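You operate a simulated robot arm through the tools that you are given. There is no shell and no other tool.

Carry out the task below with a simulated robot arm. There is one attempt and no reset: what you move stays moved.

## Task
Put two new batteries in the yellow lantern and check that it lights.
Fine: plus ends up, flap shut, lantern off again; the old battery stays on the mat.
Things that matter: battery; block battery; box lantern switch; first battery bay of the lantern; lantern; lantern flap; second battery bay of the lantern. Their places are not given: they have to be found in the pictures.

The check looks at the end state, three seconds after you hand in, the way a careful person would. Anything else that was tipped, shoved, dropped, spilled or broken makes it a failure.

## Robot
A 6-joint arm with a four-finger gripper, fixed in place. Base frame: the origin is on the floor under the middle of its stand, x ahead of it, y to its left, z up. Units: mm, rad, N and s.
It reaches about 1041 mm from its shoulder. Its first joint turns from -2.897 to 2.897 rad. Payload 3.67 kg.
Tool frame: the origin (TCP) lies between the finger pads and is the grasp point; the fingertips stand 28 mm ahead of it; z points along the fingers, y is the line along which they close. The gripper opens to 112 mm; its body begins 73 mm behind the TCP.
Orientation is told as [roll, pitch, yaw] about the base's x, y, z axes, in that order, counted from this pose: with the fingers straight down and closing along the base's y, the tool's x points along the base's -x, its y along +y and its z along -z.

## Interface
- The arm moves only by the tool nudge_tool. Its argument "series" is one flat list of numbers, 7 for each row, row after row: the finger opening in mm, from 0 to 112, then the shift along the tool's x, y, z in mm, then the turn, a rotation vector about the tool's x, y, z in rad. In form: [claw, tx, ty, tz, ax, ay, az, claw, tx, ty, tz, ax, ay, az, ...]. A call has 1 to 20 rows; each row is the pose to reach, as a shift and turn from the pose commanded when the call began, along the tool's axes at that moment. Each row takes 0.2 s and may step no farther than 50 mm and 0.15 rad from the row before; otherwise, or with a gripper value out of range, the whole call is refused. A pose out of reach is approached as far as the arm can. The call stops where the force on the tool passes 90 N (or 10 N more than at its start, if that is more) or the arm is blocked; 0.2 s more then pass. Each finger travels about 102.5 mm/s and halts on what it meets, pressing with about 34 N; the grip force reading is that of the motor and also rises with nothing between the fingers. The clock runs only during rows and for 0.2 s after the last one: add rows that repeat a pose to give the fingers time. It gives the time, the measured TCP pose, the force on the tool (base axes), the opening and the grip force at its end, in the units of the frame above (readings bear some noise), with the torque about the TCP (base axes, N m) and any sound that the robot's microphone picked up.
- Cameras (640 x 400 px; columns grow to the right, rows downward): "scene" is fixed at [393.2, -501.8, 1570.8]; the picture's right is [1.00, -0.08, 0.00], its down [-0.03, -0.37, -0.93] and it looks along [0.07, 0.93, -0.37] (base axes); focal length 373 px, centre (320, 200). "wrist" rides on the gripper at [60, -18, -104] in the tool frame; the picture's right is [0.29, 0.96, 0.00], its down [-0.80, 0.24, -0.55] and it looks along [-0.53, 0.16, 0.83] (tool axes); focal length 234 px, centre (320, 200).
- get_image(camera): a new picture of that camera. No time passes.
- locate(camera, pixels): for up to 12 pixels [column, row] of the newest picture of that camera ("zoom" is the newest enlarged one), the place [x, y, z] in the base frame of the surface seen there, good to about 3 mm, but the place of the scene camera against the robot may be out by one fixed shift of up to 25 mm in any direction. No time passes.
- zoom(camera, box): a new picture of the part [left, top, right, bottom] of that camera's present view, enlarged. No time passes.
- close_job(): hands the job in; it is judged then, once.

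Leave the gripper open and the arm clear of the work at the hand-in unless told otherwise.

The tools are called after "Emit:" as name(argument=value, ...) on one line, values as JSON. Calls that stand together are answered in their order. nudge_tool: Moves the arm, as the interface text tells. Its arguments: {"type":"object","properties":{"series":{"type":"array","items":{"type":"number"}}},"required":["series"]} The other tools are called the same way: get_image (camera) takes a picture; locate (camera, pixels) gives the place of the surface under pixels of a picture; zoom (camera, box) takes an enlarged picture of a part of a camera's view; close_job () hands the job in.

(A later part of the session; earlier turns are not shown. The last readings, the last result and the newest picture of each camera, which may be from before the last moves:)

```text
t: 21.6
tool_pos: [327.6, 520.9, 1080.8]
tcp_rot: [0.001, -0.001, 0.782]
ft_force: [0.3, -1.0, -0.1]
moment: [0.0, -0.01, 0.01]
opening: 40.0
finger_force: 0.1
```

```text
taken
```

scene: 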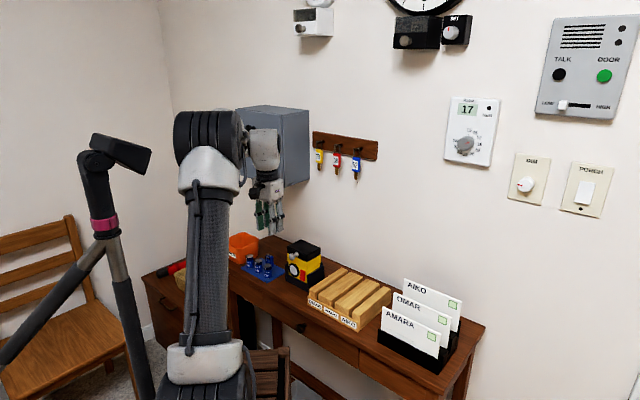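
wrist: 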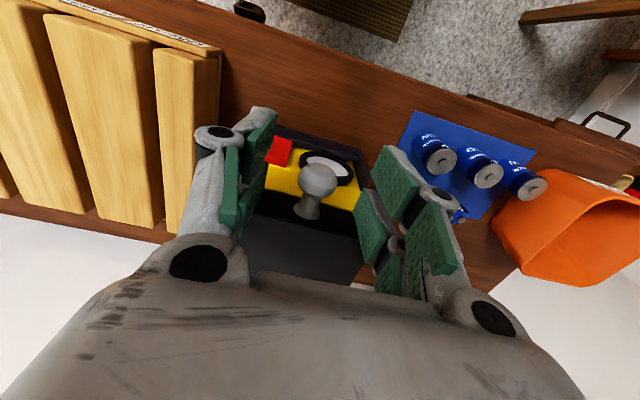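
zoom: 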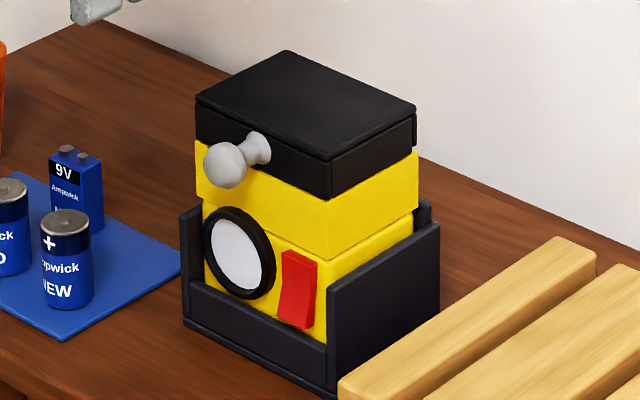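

The lantern is at its original place. Now, in free space, I'll tilt the tool toward horizontal (about tool −y), holding the TCP in place, in 0.15 rad steps.

Emit:
nudge_tool(series=[40, 0, 0, 0, 0, -0.14, 0, 40, 0, 0, 0, 0, -0.28, 0, 40, 0, 0, 0, 0, -0.42, 0, 40, 0, 0, 0, 0, -0.56, 0, 40, 0, 0, 0, 0, -0.7, 0, 40, 0, 0, 0, 0, -0.7, 0])

Emit:
get_image(camera="scene")

```text
t: 23.0
tool_pos: [325.3, 521.1, 1082.7]
tcp_rot: [0.0, -0.699, 0.786]
ft_force: [0.8, 0.4, 0.6]
moment: [0.01, 0.0, 0.01]
opening: 40.1
finger_force: 0.0
```

```text
taken
```

scene: 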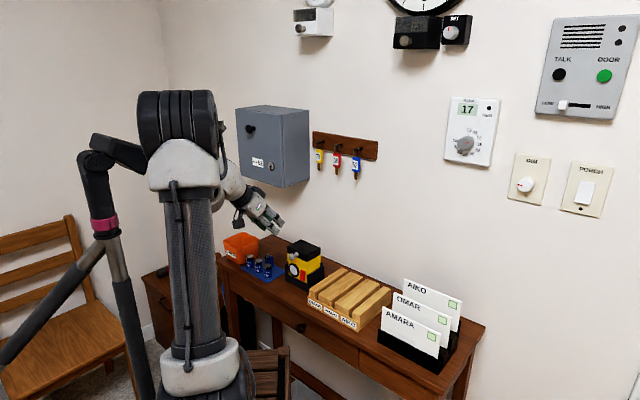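

The tilt works (pitch −0.70). I'll continue to about −1.4.

Emit:
nudge_tool(series=[40, 0, 0, 0, 0, -0.14, 0, 40, 0, 0, 0, 0, -0.28, 0, 40, 0, 0, 0, 0, -0.42, 0, 40, 0, 0, 0, 0, -0.56, 0, 40, 0, 0, 0, 0, -0.7, 0, 40, 0, 0, 0, 0, -0.7, 0])

Emit:
get_image(camera="scene")

Emit:
get_image(camera="wrist")

```text
t: 24.4
tool_pos: [327.0, 520.4, 1081.1]
tcp_rot: [0.002, -1.401, 0.783]
ft_force: [-0.9, -0.1, -0.1]
moment: [-0.01, 0.01, 0.02]
opening: 39.9
finger_force: 0.0
```

```text
taken
```

scene: 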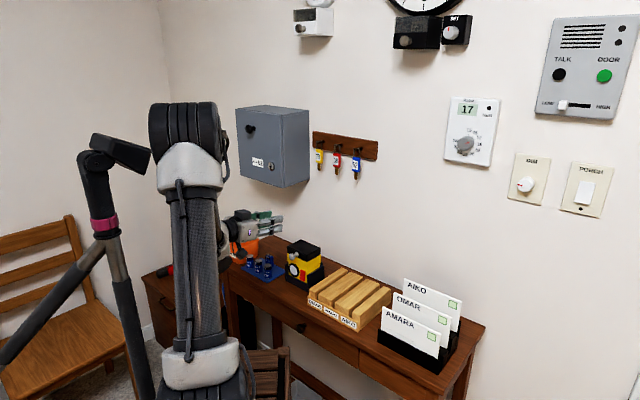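

```text
taken
```

wrist: 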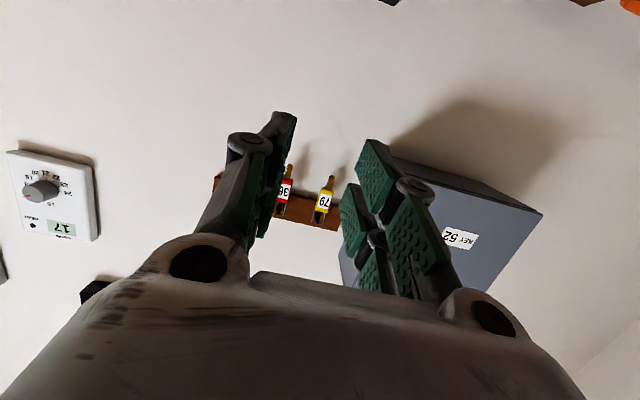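

Horizontal is reachable. Now I'll roll about the tool axis by +90° so the fingers close vertically (one above, one below the knob).

Emit:
nudge_tool(series=[40, 0, 0, 0, 0, 0, 0.143, 40, 0, 0, 0, 0, 0, 0.286, 40, 0, 0, 0, 0, 0, 0.428, 40, 0, 0, 0, 0, 0, 0.571, 40, 0, 0, 0, 0, 0, 0.714, 40, 0, 0, 0, 0, 0, 0.857, 40, 0, 0, 0, 0, 0, 1.0, 40, 0, 0, 0, 0, 0, 1.143, 40, 0, 0, 0, 0, 0, 1.286, 40, 0, 0, 0, 0, 0, 1.428, 40, 0, 0, 0, 0, 0, 1.571, 40, 0, 0, 0, 0, 0, 1.571])

Emit:
get_image(camera="scene")

Emit:
get_image(camera="wrist")

```text
t: 27.0
tool_pos: [387.8, 640.7, 1361.3]
tcp_rot: [1.191, -0.125, -0.746]
ft_force: [-0.2, 0.4, -0.1]
moment: [-0.02, 0.01, 0.0]
opening: 40.0
finger_force: 0.1
out of reach, approached as far as the arm can: row 2, 3, 4, 5, 6, 7, 8, 9, 10, 11, 12
```

```text
taken
```

scene: 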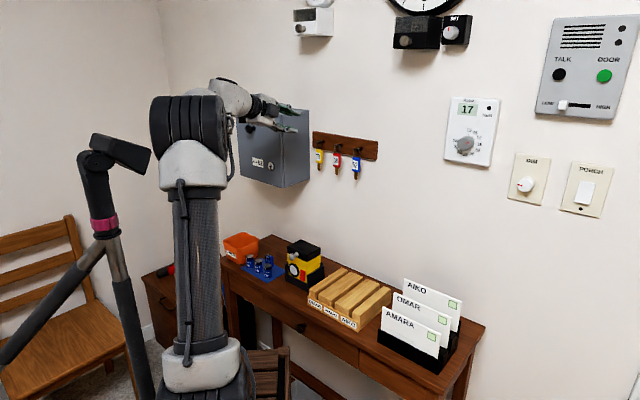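

```text
taken
```

wrist: 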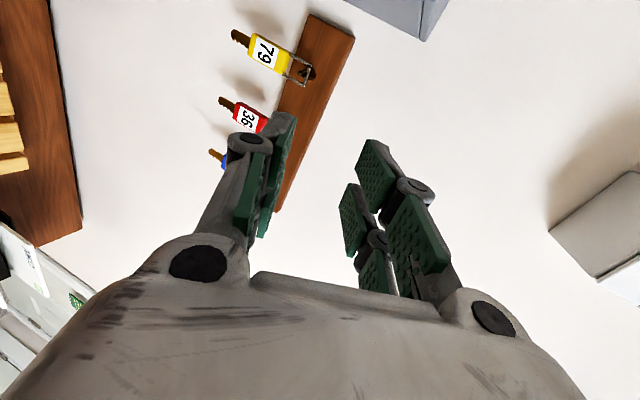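

The +90° roll hits a joint limit, and the arm wandered up to (388,641,1361) without contact. I'll issue a null row to see which pose counts as "commanded" now.

Emit:
nudge_tool(series=[40, 0, 0, 0, 0, 0, 0])

```text
t: 27.4
tool_pos: [387.8, 640.2, 1361.5]
tcp_rot: [1.19, -0.126, -0.744]
ft_force: [-0.2, -0.3, 0.1]
moment: [0.04, 0.01, 0.04]
opening: 39.9
finger_force: 0.0
```

The null row shows commanded = current pose. The orientation here is nearly the one I wanted, but the position isn't. I'll return to the previous good pose (327,520,1081; horizontal, fingers closing sideways) by the computed relative move in 11 steps.

Emit:
nudge_tool(series=[40, -0.1, -28.2, -1.4, -0.0142, -0.0148, -0.1302, 40, -0.3, -56.5, -2.7, -0.0285, -0.0297, -0.2604, 40, -0.4, -84.7, -4.1, -0.0427, -0.0445, -0.3906, 40, -0.5, -112.9, -5.5, -0.0569, -0.0593, -0.5208, 40, -0.6, -141.2, -6.8, -0.0711, -0.0742, -0.651, 40, -0.8, -169.4, -8.2, -0.0854, -0.089, -0.7813, 40, -0.9, -197.7, -9.5, -0.0996, -0.1039, -0.9115, 40, -1, -225.9, -10.9, -0.1138, -0.1187, -1.0417, 40, -1.1, -254.1, -12.3, -0.128, -0.1335, -1.1719, 40, -1.3, -282.4, -13.6, -0.1423, -0.1484, -1.3021, 40, -1.4, -310.6, -15, -0.1565, -0.1632, -1.4323, 40, -1.4, -310.6, -15, -0.1565, -0.1632, -1.4323])

Emit:
get_image(camera="scene")

```text
t: 30.0
tool_pos: [328.0, 518.3, 1085.3]
tcp_rot: [-0.002, -1.402, 0.788]
ft_force: [-0.3, 0.2, -0.3]
moment: [0.0, 0.01, 0.02]
opening: 39.9
finger_force: 0.0
```

```text
taken
```

scene: 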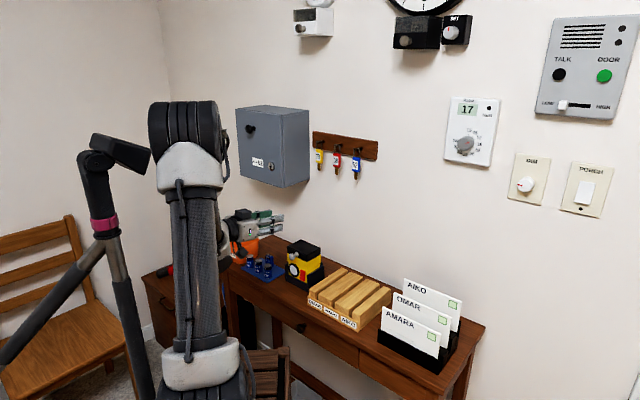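

Back at a known pose. Before using this orientation low over the table (the camera hangs below), I'll check where the table's front edge is.

Emit:
zoom(camera="scene", box=[210, 220, 350, 340])

```text
3.33 times, centred on (280, 280) of scene
```

zoom: 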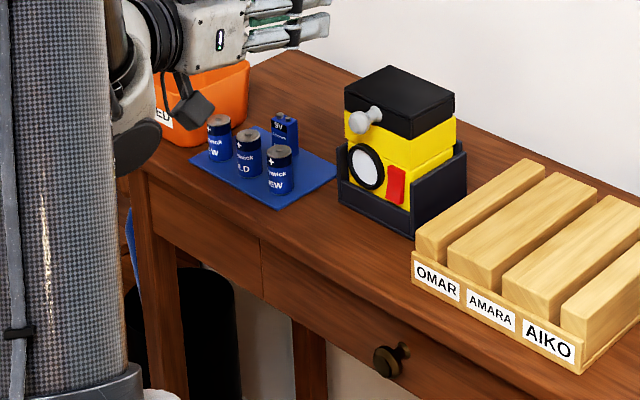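

Emit:
locate(camera="zoom", pixels=[[260, 225], [258, 245], [400, 300], [330, 262], [367, 118], [281, 153], [249, 138], [397, 180], [406, 75], [420, 315], [305, 255], [220, 120]])

```text
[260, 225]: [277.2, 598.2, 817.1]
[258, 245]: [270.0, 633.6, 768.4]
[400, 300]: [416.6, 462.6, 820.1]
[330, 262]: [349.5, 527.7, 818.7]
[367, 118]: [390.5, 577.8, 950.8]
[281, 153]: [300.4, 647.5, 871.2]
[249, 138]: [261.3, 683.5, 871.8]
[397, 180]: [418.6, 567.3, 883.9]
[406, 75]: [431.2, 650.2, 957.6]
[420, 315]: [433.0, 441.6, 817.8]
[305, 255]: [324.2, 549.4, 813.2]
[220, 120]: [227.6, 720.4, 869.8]
```

The table's front edge is at d≈615–620, so with the tool horizontal at z≈887 the camera hangs in front of the table, fine. I'll level the tool to exactly horizontal (another −0.17 rad).

Emit:
nudge_tool(series=[40, 0, 0, 0, 0, -0.085, 0, 30, 0, 0, 0, 0, -0.17, 0, 20, 0, 0, 0, 0, -0.17, 0])

```text
t: 30.8
tool_pos: [327.6, 518.2, 1085.6]
tcp_rot: [2.887, -1.57, -2.101]
ft_force: [0.3, 0.4, -0.9]
moment: [0.0, 0.0, 0.01]
opening: 20.0
finger_force: 0.1
```

The tool is horizontal now (x down, y=u, z=d). I'll check how far the lens ring sticks out before sliding in under the knob.

Emit:
zoom(camera="scene", box=[278, 232, 334, 292])

Emit:
locate(camera="zoom", pixels=[[207, 245], [238, 212], [268, 265], [245, 296], [236, 252], [300, 285], [290, 260], [310, 320], [225, 168], [210, 190], [250, 200], [350, 240]])

```text
6.67 times, centred on (306, 262) of scene
```

zoom: 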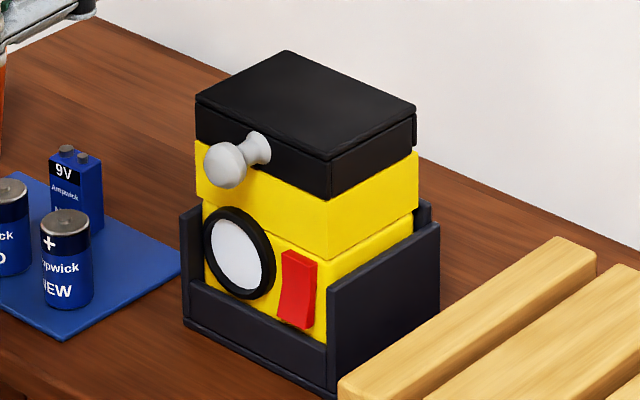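

```text
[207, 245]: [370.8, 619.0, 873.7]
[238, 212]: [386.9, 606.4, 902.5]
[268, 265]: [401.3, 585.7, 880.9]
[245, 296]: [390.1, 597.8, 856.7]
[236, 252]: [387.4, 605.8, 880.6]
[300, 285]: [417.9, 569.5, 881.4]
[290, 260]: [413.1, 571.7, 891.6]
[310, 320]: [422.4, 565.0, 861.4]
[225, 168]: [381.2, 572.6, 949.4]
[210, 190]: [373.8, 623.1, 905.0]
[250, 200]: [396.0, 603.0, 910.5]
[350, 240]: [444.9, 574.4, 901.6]
```

With the offset corrected, the ring front is at d≈703 (z 838–886). I'll lower the tool to z≈884 well in front (d≈598), u≈138, with opening 14.

Emit:
nudge_tool(series=[16, 40, 1, 0, 0, 0, 0, 14, 80, 2, 0, 0, 0, 0, 14, 120, 3.2, 0, 0, 0, 0, 14, 160, 3.2, 0, 0, 0, 0, 14, 201, 3.2, 0, 0, 0, 0, 14, 201, 3.2, 0, 0, 0, 0])

Emit:
get_image(camera="wrist")

Emit:
get_image(camera="scene")

```text
t: 32.2
tool_pos: [314.7, 573.8, 916.7]
tcp_rot: [-1.323, -1.539, 2.098]
ft_force: [0.0, -0.4, -0.3]
moment: [0.02, -0.01, 0.01]
opening: 13.8
finger_force: 0.0
out of reach, approached as far as the arm can: row 3, 4, 5, 6
```

```text
taken
```

wrist: 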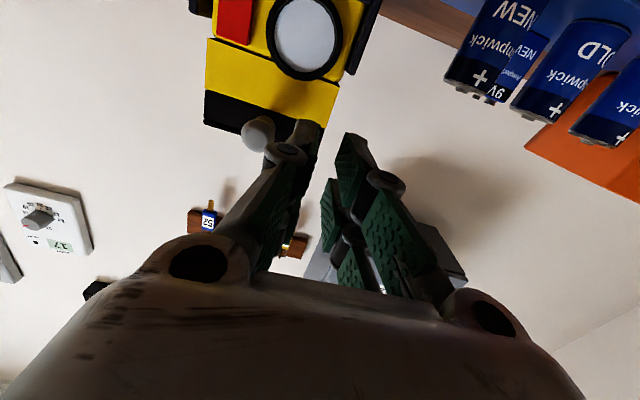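

```text
taken
```

scene: 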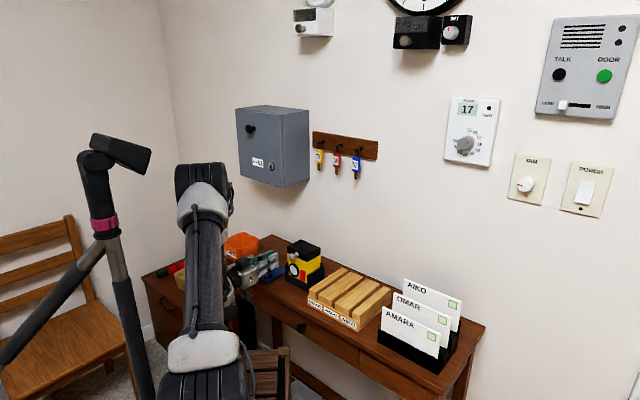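

The arm couldn't fold that close; it ended horizontal at (u 183, d 628, z 917), no contact. A farther radius is reachable, so I'll slide to u=138, d=640 at the same height first.

Emit:
nudge_tool(series=[14, 0, -15, 4, 0, 0, 0, 14, 0, -30, 8, 0, 0, 0, 14, 0, -45, 12, 0, 0, 0, 14, 0, -45, 12, 0, 0, 0])

Emit:
get_image(camera="wrist")

```text
t: 33.2
tool_pos: [349.7, 576.1, 938.4]
tcp_rot: [-1.337, -1.553, 2.115]
ft_force: [-0.9, -0.3, 0.2]
moment: [-0.03, 0.04, -0.01]
opening: 13.1
finger_force: 0.0
out of reach, approached as far as the arm can: row 1, 2, 3, 4
```

```text
taken
```

wrist: 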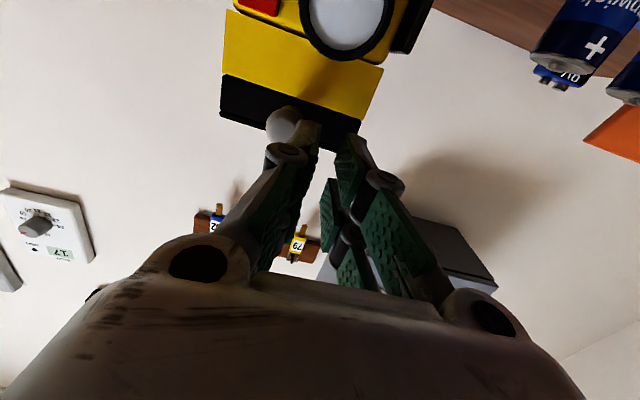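

The arm is on its reach boundary, and the fingertips are now right beside the ball. I'll back away up and toward the robot before choosing a less extreme tilt.

Emit:
nudge_tool(series=[14, -15, 0, -12, 0, 0.05, 0, 14, -35, 0, -25, 0, 0.12, 0, 14, -60, 0, -35, 0, 0.2, 0, 14, -80, 0, -40, 0, 0.3, 0, 14, -80, 0, -40, 0, 0.3, 0])

Emit:
get_image(camera="scene")

Emit:
zoom(camera="scene", box=[278, 232, 334, 292])

```text
t: 34.4
tool_pos: [322.6, 547.4, 1017.7]
tcp_rot: [0.002, -1.27, 0.784]
ft_force: [-0.3, -0.2, -0.7]
moment: [-0.03, -0.01, 0.01]
opening: 14.0
finger_force: 0.0
```

```text
taken
```

scene: 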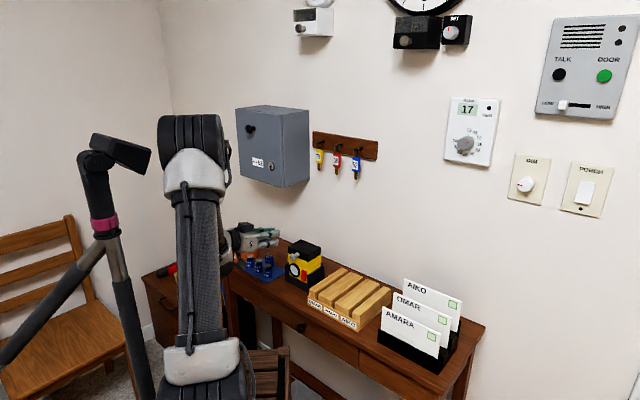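

```text
6.67 times, centred on (306, 262) of scene
```

zoom: 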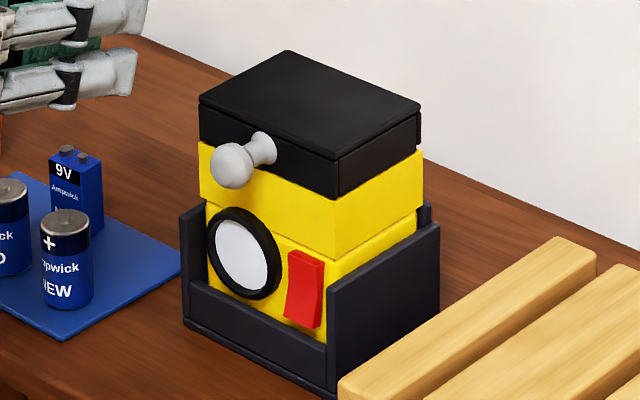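

Now at pitch −1.27, a comfortable pose. The lantern looks ~2 mm shifted to the right within its cradle (harmless slack). I'll re-measure the ball, switch and lid corner from the scene zoom.

Emit:
locate(camera="zoom", pixels=[[231, 166], [250, 155], [222, 170], [240, 175], [262, 150], [337, 158], [202, 105], [420, 105], [303, 285], [66, 217], [290, 52]])

Emit:
get_image(camera="wrist")

```text
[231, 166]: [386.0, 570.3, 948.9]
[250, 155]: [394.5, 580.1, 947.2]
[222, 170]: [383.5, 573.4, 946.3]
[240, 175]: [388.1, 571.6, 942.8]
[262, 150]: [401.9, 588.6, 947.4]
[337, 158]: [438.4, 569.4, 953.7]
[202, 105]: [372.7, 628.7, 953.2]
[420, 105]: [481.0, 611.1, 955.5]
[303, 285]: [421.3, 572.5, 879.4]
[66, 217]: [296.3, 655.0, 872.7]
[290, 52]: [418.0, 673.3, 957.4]
```

```text
taken
```

wrist: 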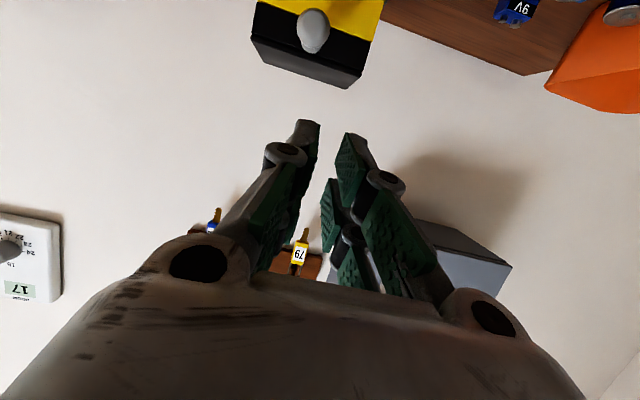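

The wrist camera sees the knob at (313,30); I'll locate it from here for an accurate position.

Emit:
zoom(camera="wrist", box=[240, 0, 400, 100])

Emit:
locate(camera="zoom", pixels=[[293, 120], [245, 120], [338, 110], [293, 60], [293, 180], [310, 210], [60, 170], [440, 340], [300, 280], [50, 110], [490, 270]])

```text
4.00 times, centred on (320, 50) of wrist
```

zoom: 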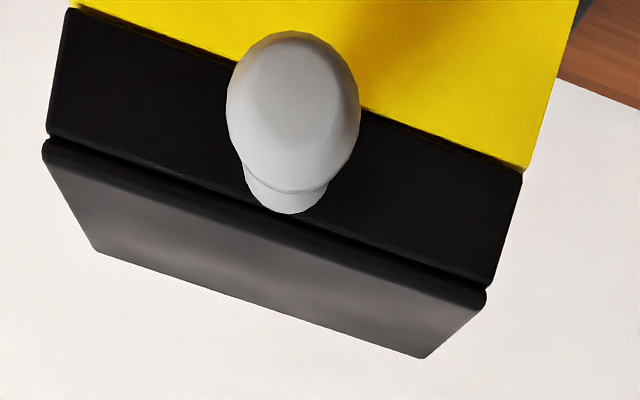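

```text
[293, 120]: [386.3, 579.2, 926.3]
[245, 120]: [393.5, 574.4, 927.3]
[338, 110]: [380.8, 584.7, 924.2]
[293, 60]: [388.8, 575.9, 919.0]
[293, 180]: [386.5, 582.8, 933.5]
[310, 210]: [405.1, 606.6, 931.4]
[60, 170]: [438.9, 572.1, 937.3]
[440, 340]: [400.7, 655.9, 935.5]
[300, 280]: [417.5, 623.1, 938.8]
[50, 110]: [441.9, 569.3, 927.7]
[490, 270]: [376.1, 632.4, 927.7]
```

Ball centre is now ≈ (u 136, d 692, z 924). I'll lower the tilted tool in front of the knob to TCP (u 136, d 635, z 891), tips still ~10 mm short of the ball.

Emit:
nudge_tool(series=[14, 28, -6, 14, 0, 0, 0, 14, 57, -12, 28, 0, 0, 0, 14, 86, -18, 42, 0, 0, 0, 14, 115.1, -23, 56.6, 0, 0, 0, 14, 115.1, -23, 56.6, 0, 0, 0])

Emit:
get_image(camera="wrist")

Emit:
zoom(camera="scene", box=[238, 212, 334, 292])

```text
t: 35.6
tool_pos: [351.6, 550.6, 895.9]
tcp_rot: [-0.024, -1.268, 0.806]
ft_force: [-0.7, 0.3, 0.4]
moment: [0.01, 0.02, 0.0]
opening: 14.0
finger_force: 0.1
out of reach, approached as far as the arm can: row 4, 5
```

```text
taken
```

wrist: 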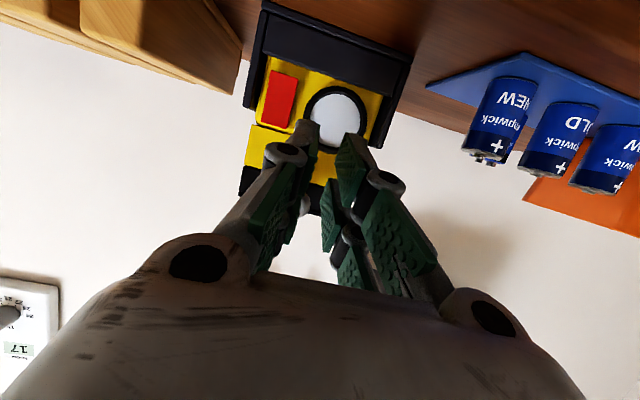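

```text
5.00 times, centred on (286, 252) of scene
```

zoom: 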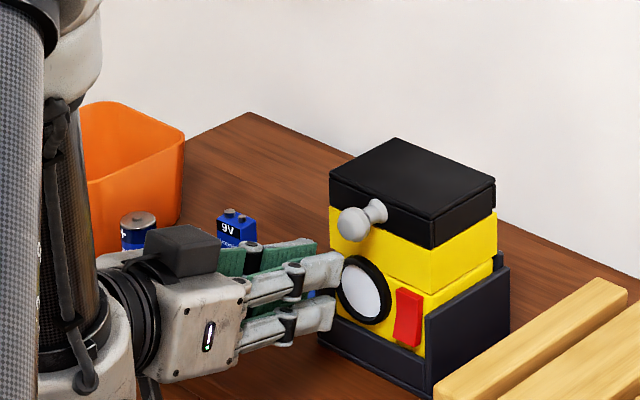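

The tips are just below the knob level, in front of it. Now forward ~25 mm to place the fingertips under the ball (TCP d≈663, z≈890).

Emit:
nudge_tool(series=[14, -0.5, -2.5, 9, 0, 0, 0, 14, -1.1, -5, 17, 0, 0, 0, 14, -1.7, -5, 25.6, 0, 0, 0, 14, -1.7, -5, 25.6, 0, 0, 0])

Emit:
zoom(camera="scene", box=[258, 222, 334, 292])

Emit:
get_image(camera="wrist")

```text
t: 36.6
tool_pos: [373.2, 565.1, 890.6]
tcp_rot: [0.001, -1.271, 0.784]
ft_force: [1.1, -0.1, -0.1]
moment: [-0.02, -0.01, 0.01]
opening: 14.1
finger_force: 0.0
```

```text
5.71 times, centred on (296, 257) of scene
```

zoom: 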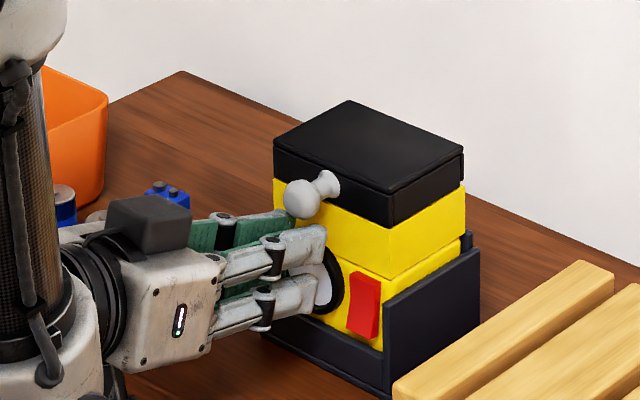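

```text
taken
```

wrist: 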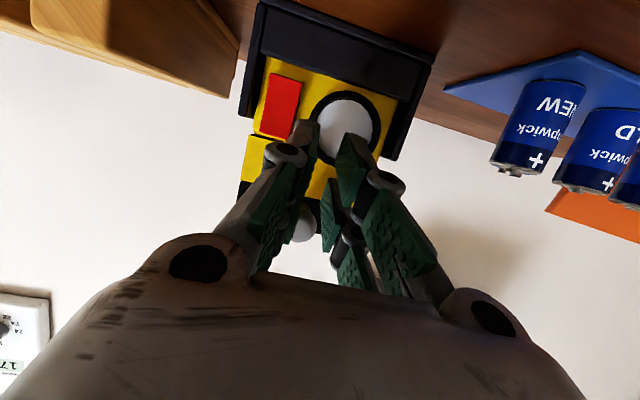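

The ball sits centred above the groove between the fingers. I'll now rotate the tool about the estimated hinge (d 778, z 916), lifting the lid from below the knob, first to ~27°.

Emit:
nudge_tool(series=[14, -6.2, 0, -3.33, 0, 0.06, 0, 14, -12.6, 0, -6.28, 0, 0.12, 0, 14, -19.15, 0, -8.84, 0, 0.18, 0, 14, -25.86, 0, -10.99, 0, 0.24, 0, 14, -32.68, 0, -12.75, 0, 0.3, 0, 14, -39.58, 0, -14.1, 0, 0.36, 0, 14, -46.56, 0, -15.02, 0, 0.42, 0, 14, -53.59, 0, -15.54, 0, 0.48, 0, 14, -53.59, 0, -15.54, 0, 0.48, 0])

Emit:
zoom(camera="scene", box=[258, 212, 334, 292])

Emit:
get_image(camera="wrist")

```text
t: 38.6
tool_pos: [371.5, 565.5, 945.7]
tcp_rot: [0.004, -0.792, 0.784]
ft_force: [-0.7, 0.2, 0.3]
moment: [-0.01, 0.02, 0.01]
opening: 14.2
finger_force: 0.0
```

```text
5.00 times, centred on (296, 252) of scene
```

zoom: 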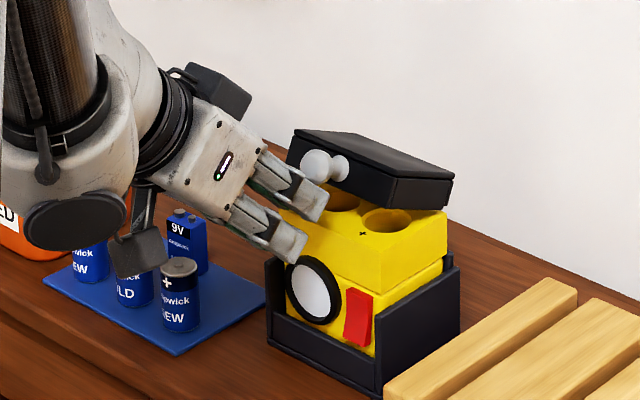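

```text
taken
```

wrist: 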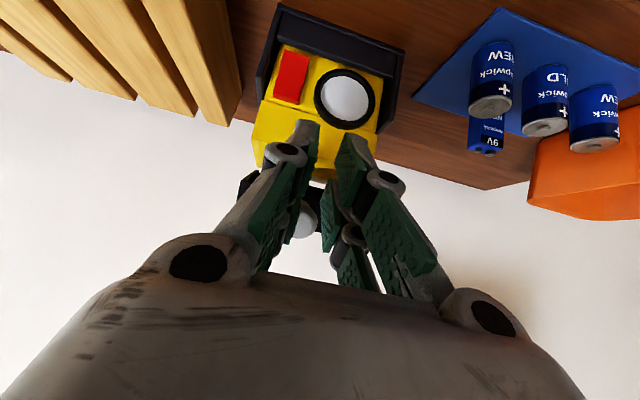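

The hook works: the lid is up ~25° and the body hasn't moved. I'll continue the rotation about the hinge to ~55°.

Emit:
nudge_tool(series=[14, -6.19, 0, -3.32, 0, 0.06, 0, 14, -12.58, 0, -6.28, 0, 0.12, 0, 14, -19.13, 0, -8.85, 0, 0.18, 0, 14, -25.84, 0, -11, 0, 0.24, 0, 14, -32.65, 0, -12.78, 0, 0.3, 0, 14, -39.56, 0, -14.12, 0, 0.36, 0, 14, -46.54, 0, -15.05, 0, 0.42, 0, 14, -53.56, 0, -15.57, 0, 0.48, 0, 14, -53.56, 0, -15.57, 0, 0.48, 0])

Emit:
zoom(camera="scene", box=[258, 202, 334, 292])

Emit:
get_image(camera="wrist")

```text
t: 40.6
tool_pos: [391.2, 584.9, 996.1]
tcp_rot: [0.0, -0.312, 0.785]
ft_force: [0.8, -0.6, 0.5]
moment: [-0.01, 0.0, -0.02]
opening: 14.2
finger_force: 0.1
```

```text
4.44 times, centred on (296, 247) of scene
```

zoom: 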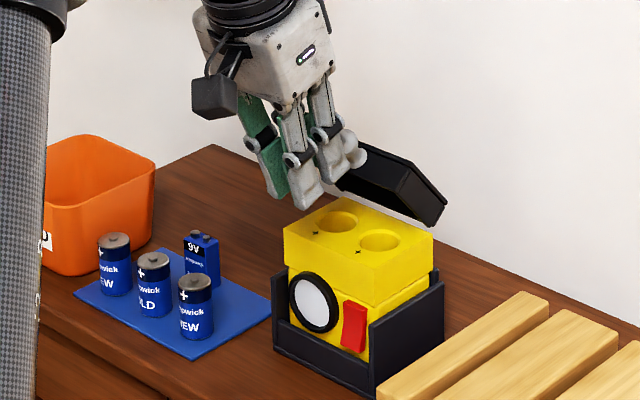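

```text
taken
```

wrist: 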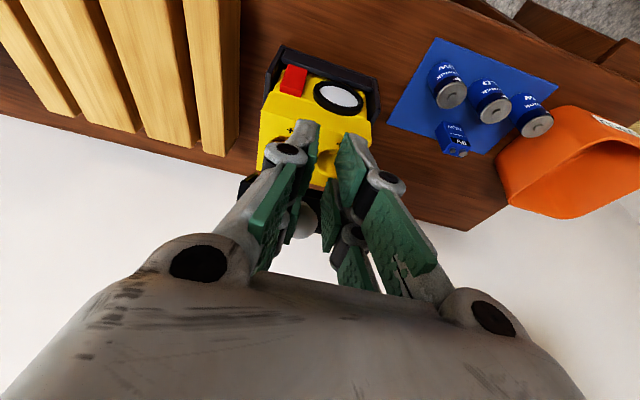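

The lid is at ~50° and both bays with "+" marks are in view. I'll continue to ~80°.

Emit:
nudge_tool(series=[14, -6.22, 0, -3.32, 0, 0.06, 0, 14, -12.62, 0, -6.26, 0, 0.12, 0, 14, -19.18, 0, -8.8, 0, 0.18, 0, 14, -25.88, 0, -10.94, 0, 0.24, 0, 14, -32.71, 0, -12.7, 0, 0.3, 0, 14, -39.62, 0, -14.02, 0, 0.36, 0, 14, -46.61, 0, -14.94, 0, 0.42, 0, 14, -46.61, 0, -14.94, 0, 0.42, 0])

Emit:
zoom(camera="scene", box=[258, 192, 344, 292])

Emit:
get_image(camera="wrist")

```text
t: 42.4
tool_pos: [420.0, 612.9, 1024.2]
tcp_rot: [0.0, 0.107, 0.785]
ft_force: [-0.1, 0.8, 0.6]
moment: [0.03, -0.01, 0.02]
opening: 14.1
finger_force: 0.1
```

```text
4.00 times, centred on (301, 242) of scene
```

zoom: 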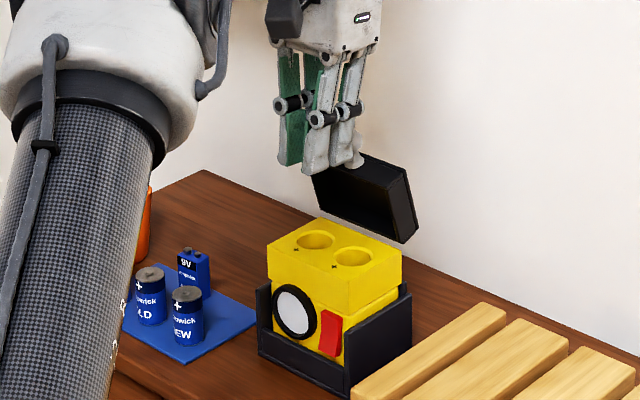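

```text
taken
```

wrist: 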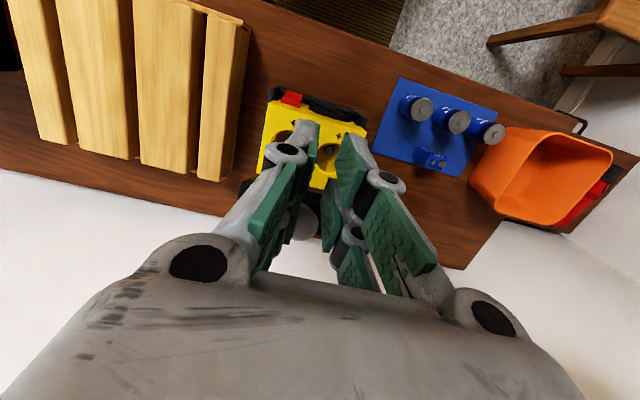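

The lid is at ~75°, nearly over centre. I'll push the ball gently farther toward the wall (+d ~24 mm).

Emit:
nudge_tool(series=[14, -4, 0, -0.8, 0, 0, 0, 14, -8, 0, -1.5, 0, 0, 0, 14, -12, 0, -2.3, 0, 0, 0, 14, -16, 0, -2.7, 0, 0, 0, 14, -20, 0, -3.2, 0, 0, 0, 14, -24, 0, -3.6, 0, 0, 0, 14, -24, 0, -3.6, 0, 0, 0])

Emit:
zoom(camera="scene", box=[258, 192, 344, 292])

```text
t: 44.0
tool_pos: [437.0, 630.5, 1025.3]
tcp_rot: [0.0, 0.108, 0.786]
ft_force: [0.1, -0.2, -0.1]
moment: [0.02, 0.02, -0.03]
opening: 13.8
finger_force: 0.0
```

```text
4.00 times, centred on (301, 242) of scene
```

zoom: 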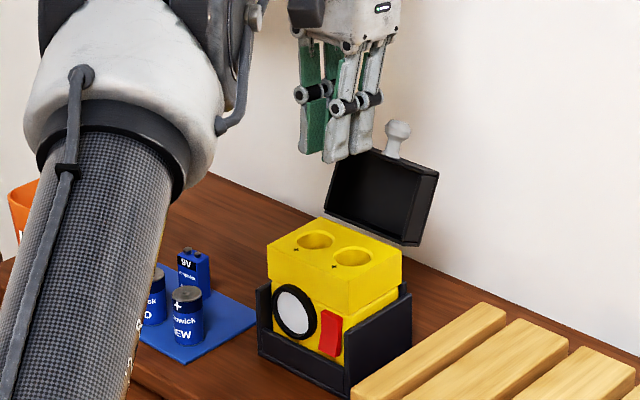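

The lid has gone over centre and rests open past vertical, clear of the fingers. I'll raise the tool, level it to vertical, and back off to look into the bays.

Emit:
nudge_tool(series=[14, 5, 0, -30, 0, 0, 0, 30, 20, 0, -50, 0, -0.05, 0, 50, 55, 0, -60, 0, -0.107, 0, 50, 90, 0, -60, 0, -0.107, 0, 50, 90, 0, -60, 0, -0.107, 0])

Emit:
get_image(camera="wrist")

Emit:
zoom(camera="scene", box=[258, 202, 344, 292])

```text
t: 45.2
tool_pos: [377.7, 572.0, 1094.0]
tcp_rot: [0.0, 0.001, 0.785]
ft_force: [-0.2, -0.2, 0.9]
moment: [0.01, 0.01, -0.03]
opening: 50.0
finger_force: 0.0
```

```text
taken
```

wrist: 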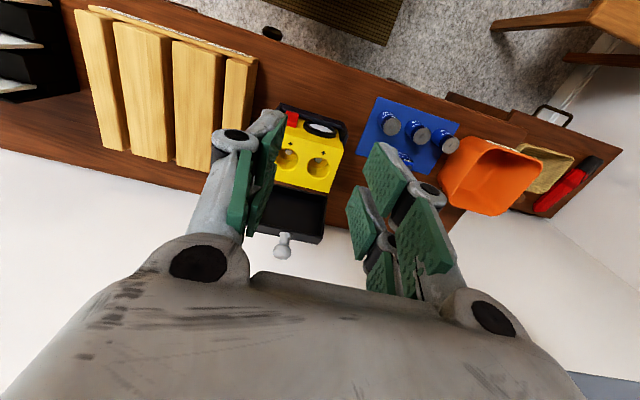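

```text
4.44 times, centred on (301, 247) of scene
```

zoom: 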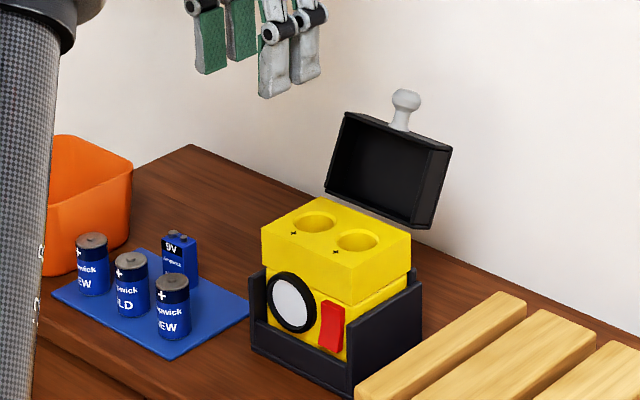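

The lid stays open at ~95–100°. I'll zoom the wrist view on the bays and batteries and measure them.

Emit:
zoom(camera="wrist", box=[245, 90, 375, 200])

Emit:
locate(camera="zoom", pixels=[[205, 245], [355, 285], [155, 250], [258, 255], [310, 280], [400, 290], [205, 210], [205, 285], [355, 245], [350, 325], [280, 215], [210, 260]])

```text
3.64 times, centred on (310, 145) of wrist
```

zoom: 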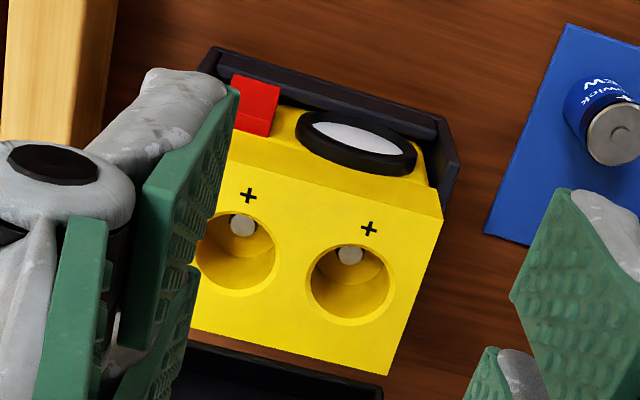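

```text
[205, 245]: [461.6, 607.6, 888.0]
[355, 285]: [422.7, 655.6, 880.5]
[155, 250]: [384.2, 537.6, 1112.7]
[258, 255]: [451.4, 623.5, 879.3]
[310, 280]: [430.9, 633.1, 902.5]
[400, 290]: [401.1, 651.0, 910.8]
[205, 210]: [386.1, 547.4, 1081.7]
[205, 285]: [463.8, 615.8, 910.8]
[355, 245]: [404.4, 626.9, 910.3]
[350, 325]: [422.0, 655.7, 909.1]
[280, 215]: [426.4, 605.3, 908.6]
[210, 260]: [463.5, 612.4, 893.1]
```

The bays are clear, with a contact visible at the bottom. I'll shift slightly for an unobstructed closer view (u −25, d −25, z −30, fingers wide).

Emit:
nudge_tool(series=[80, 12, -12, 15, 0, 0, 0, 112, 25, -25, 30, 0, 0, 0, 112, 25, -25, 30, 0, 0, 0])

Emit:
get_image(camera="wrist")

Emit:
zoom(camera="wrist", box=[260, 110, 390, 220])

```text
t: 46.0
tool_pos: [378.0, 535.7, 1064.1]
tcp_rot: [0.002, 0.0, 0.785]
ft_force: [0.0, -0.2, 0.4]
moment: [0.0, 0.0, -0.02]
opening: 112.2
finger_force: 0.0
```

```text
taken
```

wrist: 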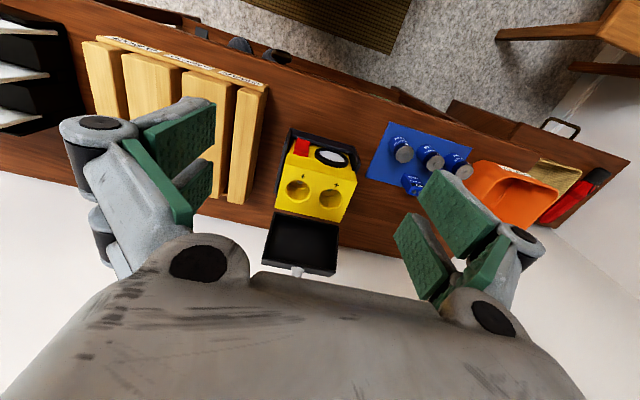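

```text
3.64 times, centred on (325, 165) of wrist
```

zoom: 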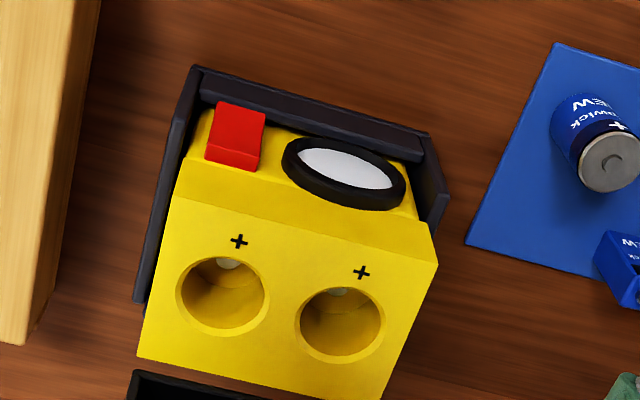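

Clear view: bay 1 at about (222,295), bay 2 at (340,325) in the zoom. I'll locate rim points and the body's top corners.

Emit:
locate(camera="zoom", pixels=[[173, 292], [273, 300], [226, 249], [217, 342], [291, 322], [389, 330], [345, 279], [337, 370], [222, 262], [340, 291], [220, 300], [340, 330]])

Emit:
locate(camera="zoom", pixels=[[143, 352], [378, 392], [186, 205], [430, 258], [179, 292], [267, 300], [297, 323], [384, 329], [225, 255], [218, 335], [343, 285], [337, 362]])

```text
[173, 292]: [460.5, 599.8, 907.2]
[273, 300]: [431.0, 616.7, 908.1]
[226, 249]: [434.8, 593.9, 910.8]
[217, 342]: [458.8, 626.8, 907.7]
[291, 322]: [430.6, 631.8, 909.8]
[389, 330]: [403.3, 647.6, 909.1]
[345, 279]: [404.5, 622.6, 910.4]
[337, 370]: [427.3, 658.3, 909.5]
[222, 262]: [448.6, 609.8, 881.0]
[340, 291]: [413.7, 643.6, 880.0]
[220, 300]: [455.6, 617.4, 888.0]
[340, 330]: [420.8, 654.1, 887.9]
```

```text
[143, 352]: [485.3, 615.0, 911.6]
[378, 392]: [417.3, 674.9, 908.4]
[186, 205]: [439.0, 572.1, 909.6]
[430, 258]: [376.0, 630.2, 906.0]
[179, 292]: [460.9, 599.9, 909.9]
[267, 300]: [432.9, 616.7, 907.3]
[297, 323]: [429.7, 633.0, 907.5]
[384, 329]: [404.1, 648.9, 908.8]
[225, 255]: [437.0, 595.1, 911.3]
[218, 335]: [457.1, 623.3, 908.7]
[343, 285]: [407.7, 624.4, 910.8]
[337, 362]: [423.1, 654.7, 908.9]
```

Both bay contacts are at z≈881 (bore ≈30 mm deep, ø≈28), bay 1 at (u 114.8, d 746.5), bay 2 at (u 158.4, d 746.5), body top z≈910. So a seated C-cell will stand ~21 mm proud, under the hollow lid. Now I'll measure the batteries and the bin in the wrist picture.

Emit:
locate(camera="wrist", pixels=[[404, 155], [434, 163], [463, 171], [412, 183], [472, 163], [455, 212], [540, 180], [447, 205], [388, 122], [372, 170]])

Emit:
zoom(camera="wrist", box=[360, 110, 560, 240])

```text
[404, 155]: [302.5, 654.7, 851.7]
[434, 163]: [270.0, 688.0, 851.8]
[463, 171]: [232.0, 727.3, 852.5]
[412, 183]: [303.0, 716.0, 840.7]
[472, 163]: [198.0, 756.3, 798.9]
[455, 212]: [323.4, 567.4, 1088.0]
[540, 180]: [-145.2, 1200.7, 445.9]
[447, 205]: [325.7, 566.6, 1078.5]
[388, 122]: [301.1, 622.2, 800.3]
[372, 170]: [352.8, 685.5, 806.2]
```

```text
3.08 times, centred on (460, 175) of wrist
```

zoom: 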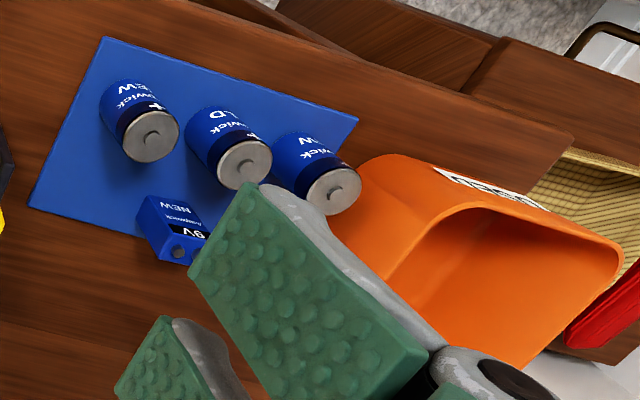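

I'll move over the mat (u≈290, d≈640, z≈1010) for a better look at the batteries, block and bin.

Emit:
nudge_tool(series=[112, 2, 45, 12, 0, 0, 0, 112, 4, 90, 25, 0, 0, 0, 112, 6, 135, 40, 0, 0, 0, 112, 6, 178, 54, 0, 0, 0, 112, 6, 178, 54, 0, 0, 0])

Emit:
get_image(camera="wrist")

Emit:
zoom(camera="wrist", box=[230, 100, 430, 230])

```text
t: 47.2
tool_pos: [248.6, 658.4, 1011.3]
tcp_rot: [0.001, 0.002, 0.786]
ft_force: [0.8, 0.0, -0.1]
moment: [-0.04, 0.03, 0.05]
opening: 111.7
finger_force: 0.1
```

```text
taken
```

wrist: 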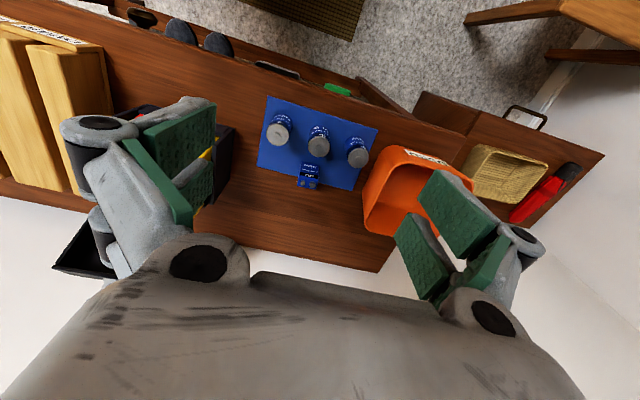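

```text
3.08 times, centred on (330, 165) of wrist
```

zoom: 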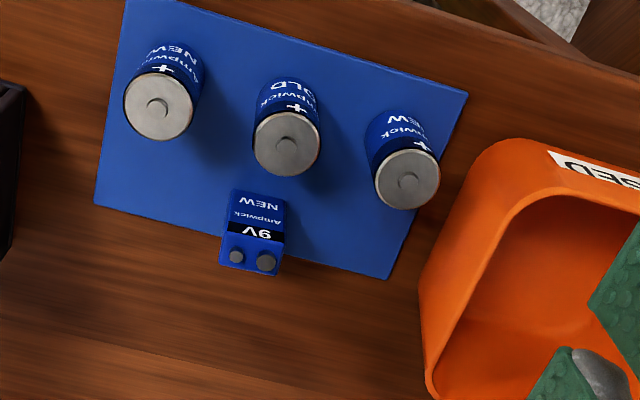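

Clear view of NEW (159,107), OLD (286,143), NEW (408,180), the block (250,255) and the bin. Measuring.

Emit:
locate(camera="zoom", pixels=[[150, 118], [275, 155], [398, 190], [157, 105], [286, 142], [408, 180], [126, 108], [192, 108], [377, 182], [437, 180], [158, 138], [406, 207]])

Emit:
locate(camera="zoom", pixels=[[225, 262], [278, 270], [228, 240], [282, 245], [512, 145], [462, 215], [430, 300], [428, 375], [540, 195], [255, 145], [318, 145], [286, 173]])

```text
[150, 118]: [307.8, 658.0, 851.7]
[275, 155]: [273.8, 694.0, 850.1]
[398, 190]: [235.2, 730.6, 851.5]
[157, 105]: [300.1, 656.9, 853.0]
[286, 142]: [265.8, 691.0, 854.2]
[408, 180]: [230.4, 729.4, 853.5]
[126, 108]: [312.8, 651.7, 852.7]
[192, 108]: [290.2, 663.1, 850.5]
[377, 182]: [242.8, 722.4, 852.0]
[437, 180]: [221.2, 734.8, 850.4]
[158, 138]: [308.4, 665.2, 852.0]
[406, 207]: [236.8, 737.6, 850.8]
```

```text
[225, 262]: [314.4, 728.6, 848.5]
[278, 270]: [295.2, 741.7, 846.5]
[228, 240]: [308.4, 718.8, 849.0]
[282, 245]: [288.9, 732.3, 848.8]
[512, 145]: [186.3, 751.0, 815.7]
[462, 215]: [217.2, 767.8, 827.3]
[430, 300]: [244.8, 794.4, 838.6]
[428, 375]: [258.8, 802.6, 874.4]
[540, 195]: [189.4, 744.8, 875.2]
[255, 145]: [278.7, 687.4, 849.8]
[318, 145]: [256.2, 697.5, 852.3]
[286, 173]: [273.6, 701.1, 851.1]
```

NEW cells: #1 at (u 251.7, d 677.4), #2 at (u 351.9, d 679), tops z≈852; OLD at (300.5, 678); block behind at (303, 730); bin rim from u≈385. I'll pick with the fingers closing along d (perpendicular to the row), so I need to yaw the tool by 90°; I'll test that here at height.

Emit:
nudge_tool(series=[80, 0, 0, 0, 0, 0, 0.14, 60, 0, 0, 0, 0, 0, 0.28, 60, 0, 0, 0, 0, 0, 0.42, 60, 0, 0, 0, 0, 0, 0.56, 60, 0, 0, 0, 0, 0, 0.7, 60, 0, 0, 0, 0, 0, 0.84, 60, 0, 0, 0, 0, 0, 0.84])

```text
t: 48.8
tool_pos: [247.5, 659.3, 1009.5]
tcp_rot: [0.0, 0.001, -0.055]
ft_force: [-0.4, -0.2, 0.2]
moment: [0.04, -0.02, -0.01]
opening: 60.1
finger_force: 0.1
```

Yaw is now ≈0; I'll continue the remaining 0.73 rad.

Emit:
nudge_tool(series=[60, 0, 0, 0, 0, 0, 0.146, 60, 0, 0, 0, 0, 0, 0.292, 60, 0, 0, 0, 0, 0, 0.438, 60, 0, 0, 0, 0, 0, 0.584, 60, 0, 0, 0, 0, 0, 0.73, 60, 0, 0, 0, 0, 0, 0.73])

Emit:
get_image(camera="wrist")

Emit:
get_image(camera="scene")

```text
t: 50.2
tool_pos: [247.7, 657.4, 1010.5]
tcp_rot: [-0.001, -0.001, -0.786]
ft_force: [0.6, -0.3, 0.2]
moment: [0.0, -0.01, 0.03]
opening: 60.3
finger_force: 0.0
```

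```text
taken
```

wrist: 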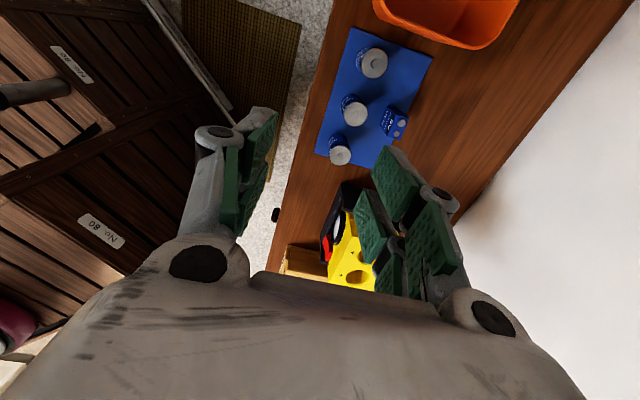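

```text
taken
```

scene: 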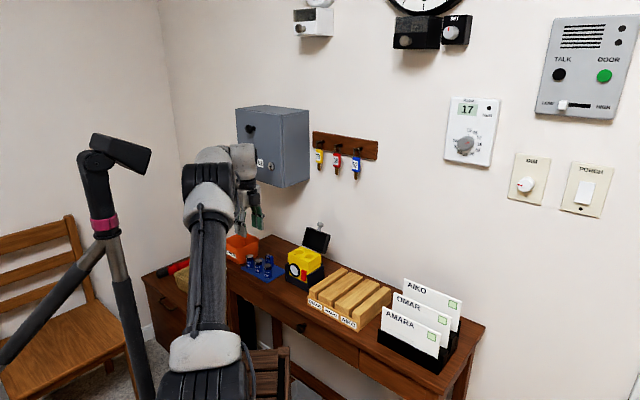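

Yaw −0.786 reached (tool x=+u, y=+d). I'll move above NEW #1 (u 251.7, d 677.4) at z≈925 with opening 50 for an alignment check.

Emit:
nudge_tool(series=[60, -19, 18, 0, 0, 0, 0, 50, -38.6, 36.6, 20, 0, 0, 0, 50, -38.6, 36.6, 55, 0, 0, 0, 50, -38.6, 36.6, 85, 0, 0, 0, 50, -38.6, 36.6, 85, 0, 0, 0])

Emit:
get_image(camera="wrist")

Emit:
zoom(camera="scene", box=[220, 202, 320, 292])

```text
t: 51.4
tool_pos: [301.6, 657.0, 926.0]
tcp_rot: [-0.003, 0.001, -0.784]
ft_force: [-0.7, -0.1, -0.1]
moment: [0.0, -0.01, 0.0]
opening: 49.7
finger_force: 0.1
```

```text
taken
```

wrist: 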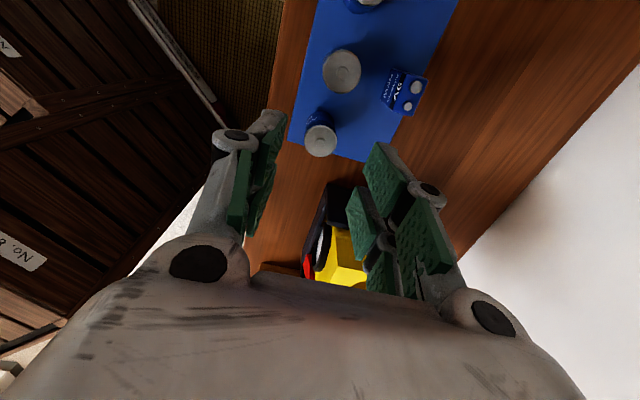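

```text
4.44 times, centred on (270, 247) of scene
```

zoom: 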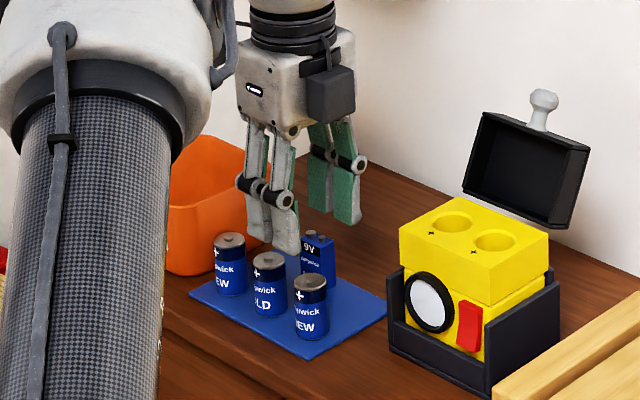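

The battery top at (320,140) matches the tool axis projection (320,142), so alignment is right. I'll check where the fingertips are at this opening.

Emit:
zoom(camera="wrist", box=[220, 90, 420, 220])

Emit:
locate(camera="zoom", pixels=[[475, 170], [498, 182], [440, 215], [420, 305], [185, 80], [170, 70], [320, 150], [280, 150], [365, 160], [490, 250], [520, 200]])

```text
3.08 times, centred on (320, 155) of wrist
```

zoom: 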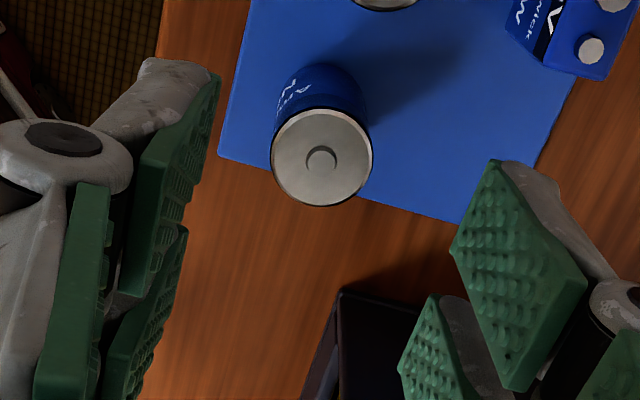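

```text
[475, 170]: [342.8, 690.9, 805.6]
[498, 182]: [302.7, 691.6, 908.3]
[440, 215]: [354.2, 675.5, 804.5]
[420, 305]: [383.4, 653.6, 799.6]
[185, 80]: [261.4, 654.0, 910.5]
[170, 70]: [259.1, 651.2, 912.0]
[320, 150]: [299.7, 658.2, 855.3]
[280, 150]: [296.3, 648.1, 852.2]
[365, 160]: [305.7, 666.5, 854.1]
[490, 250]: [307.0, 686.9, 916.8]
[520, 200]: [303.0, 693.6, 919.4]
```

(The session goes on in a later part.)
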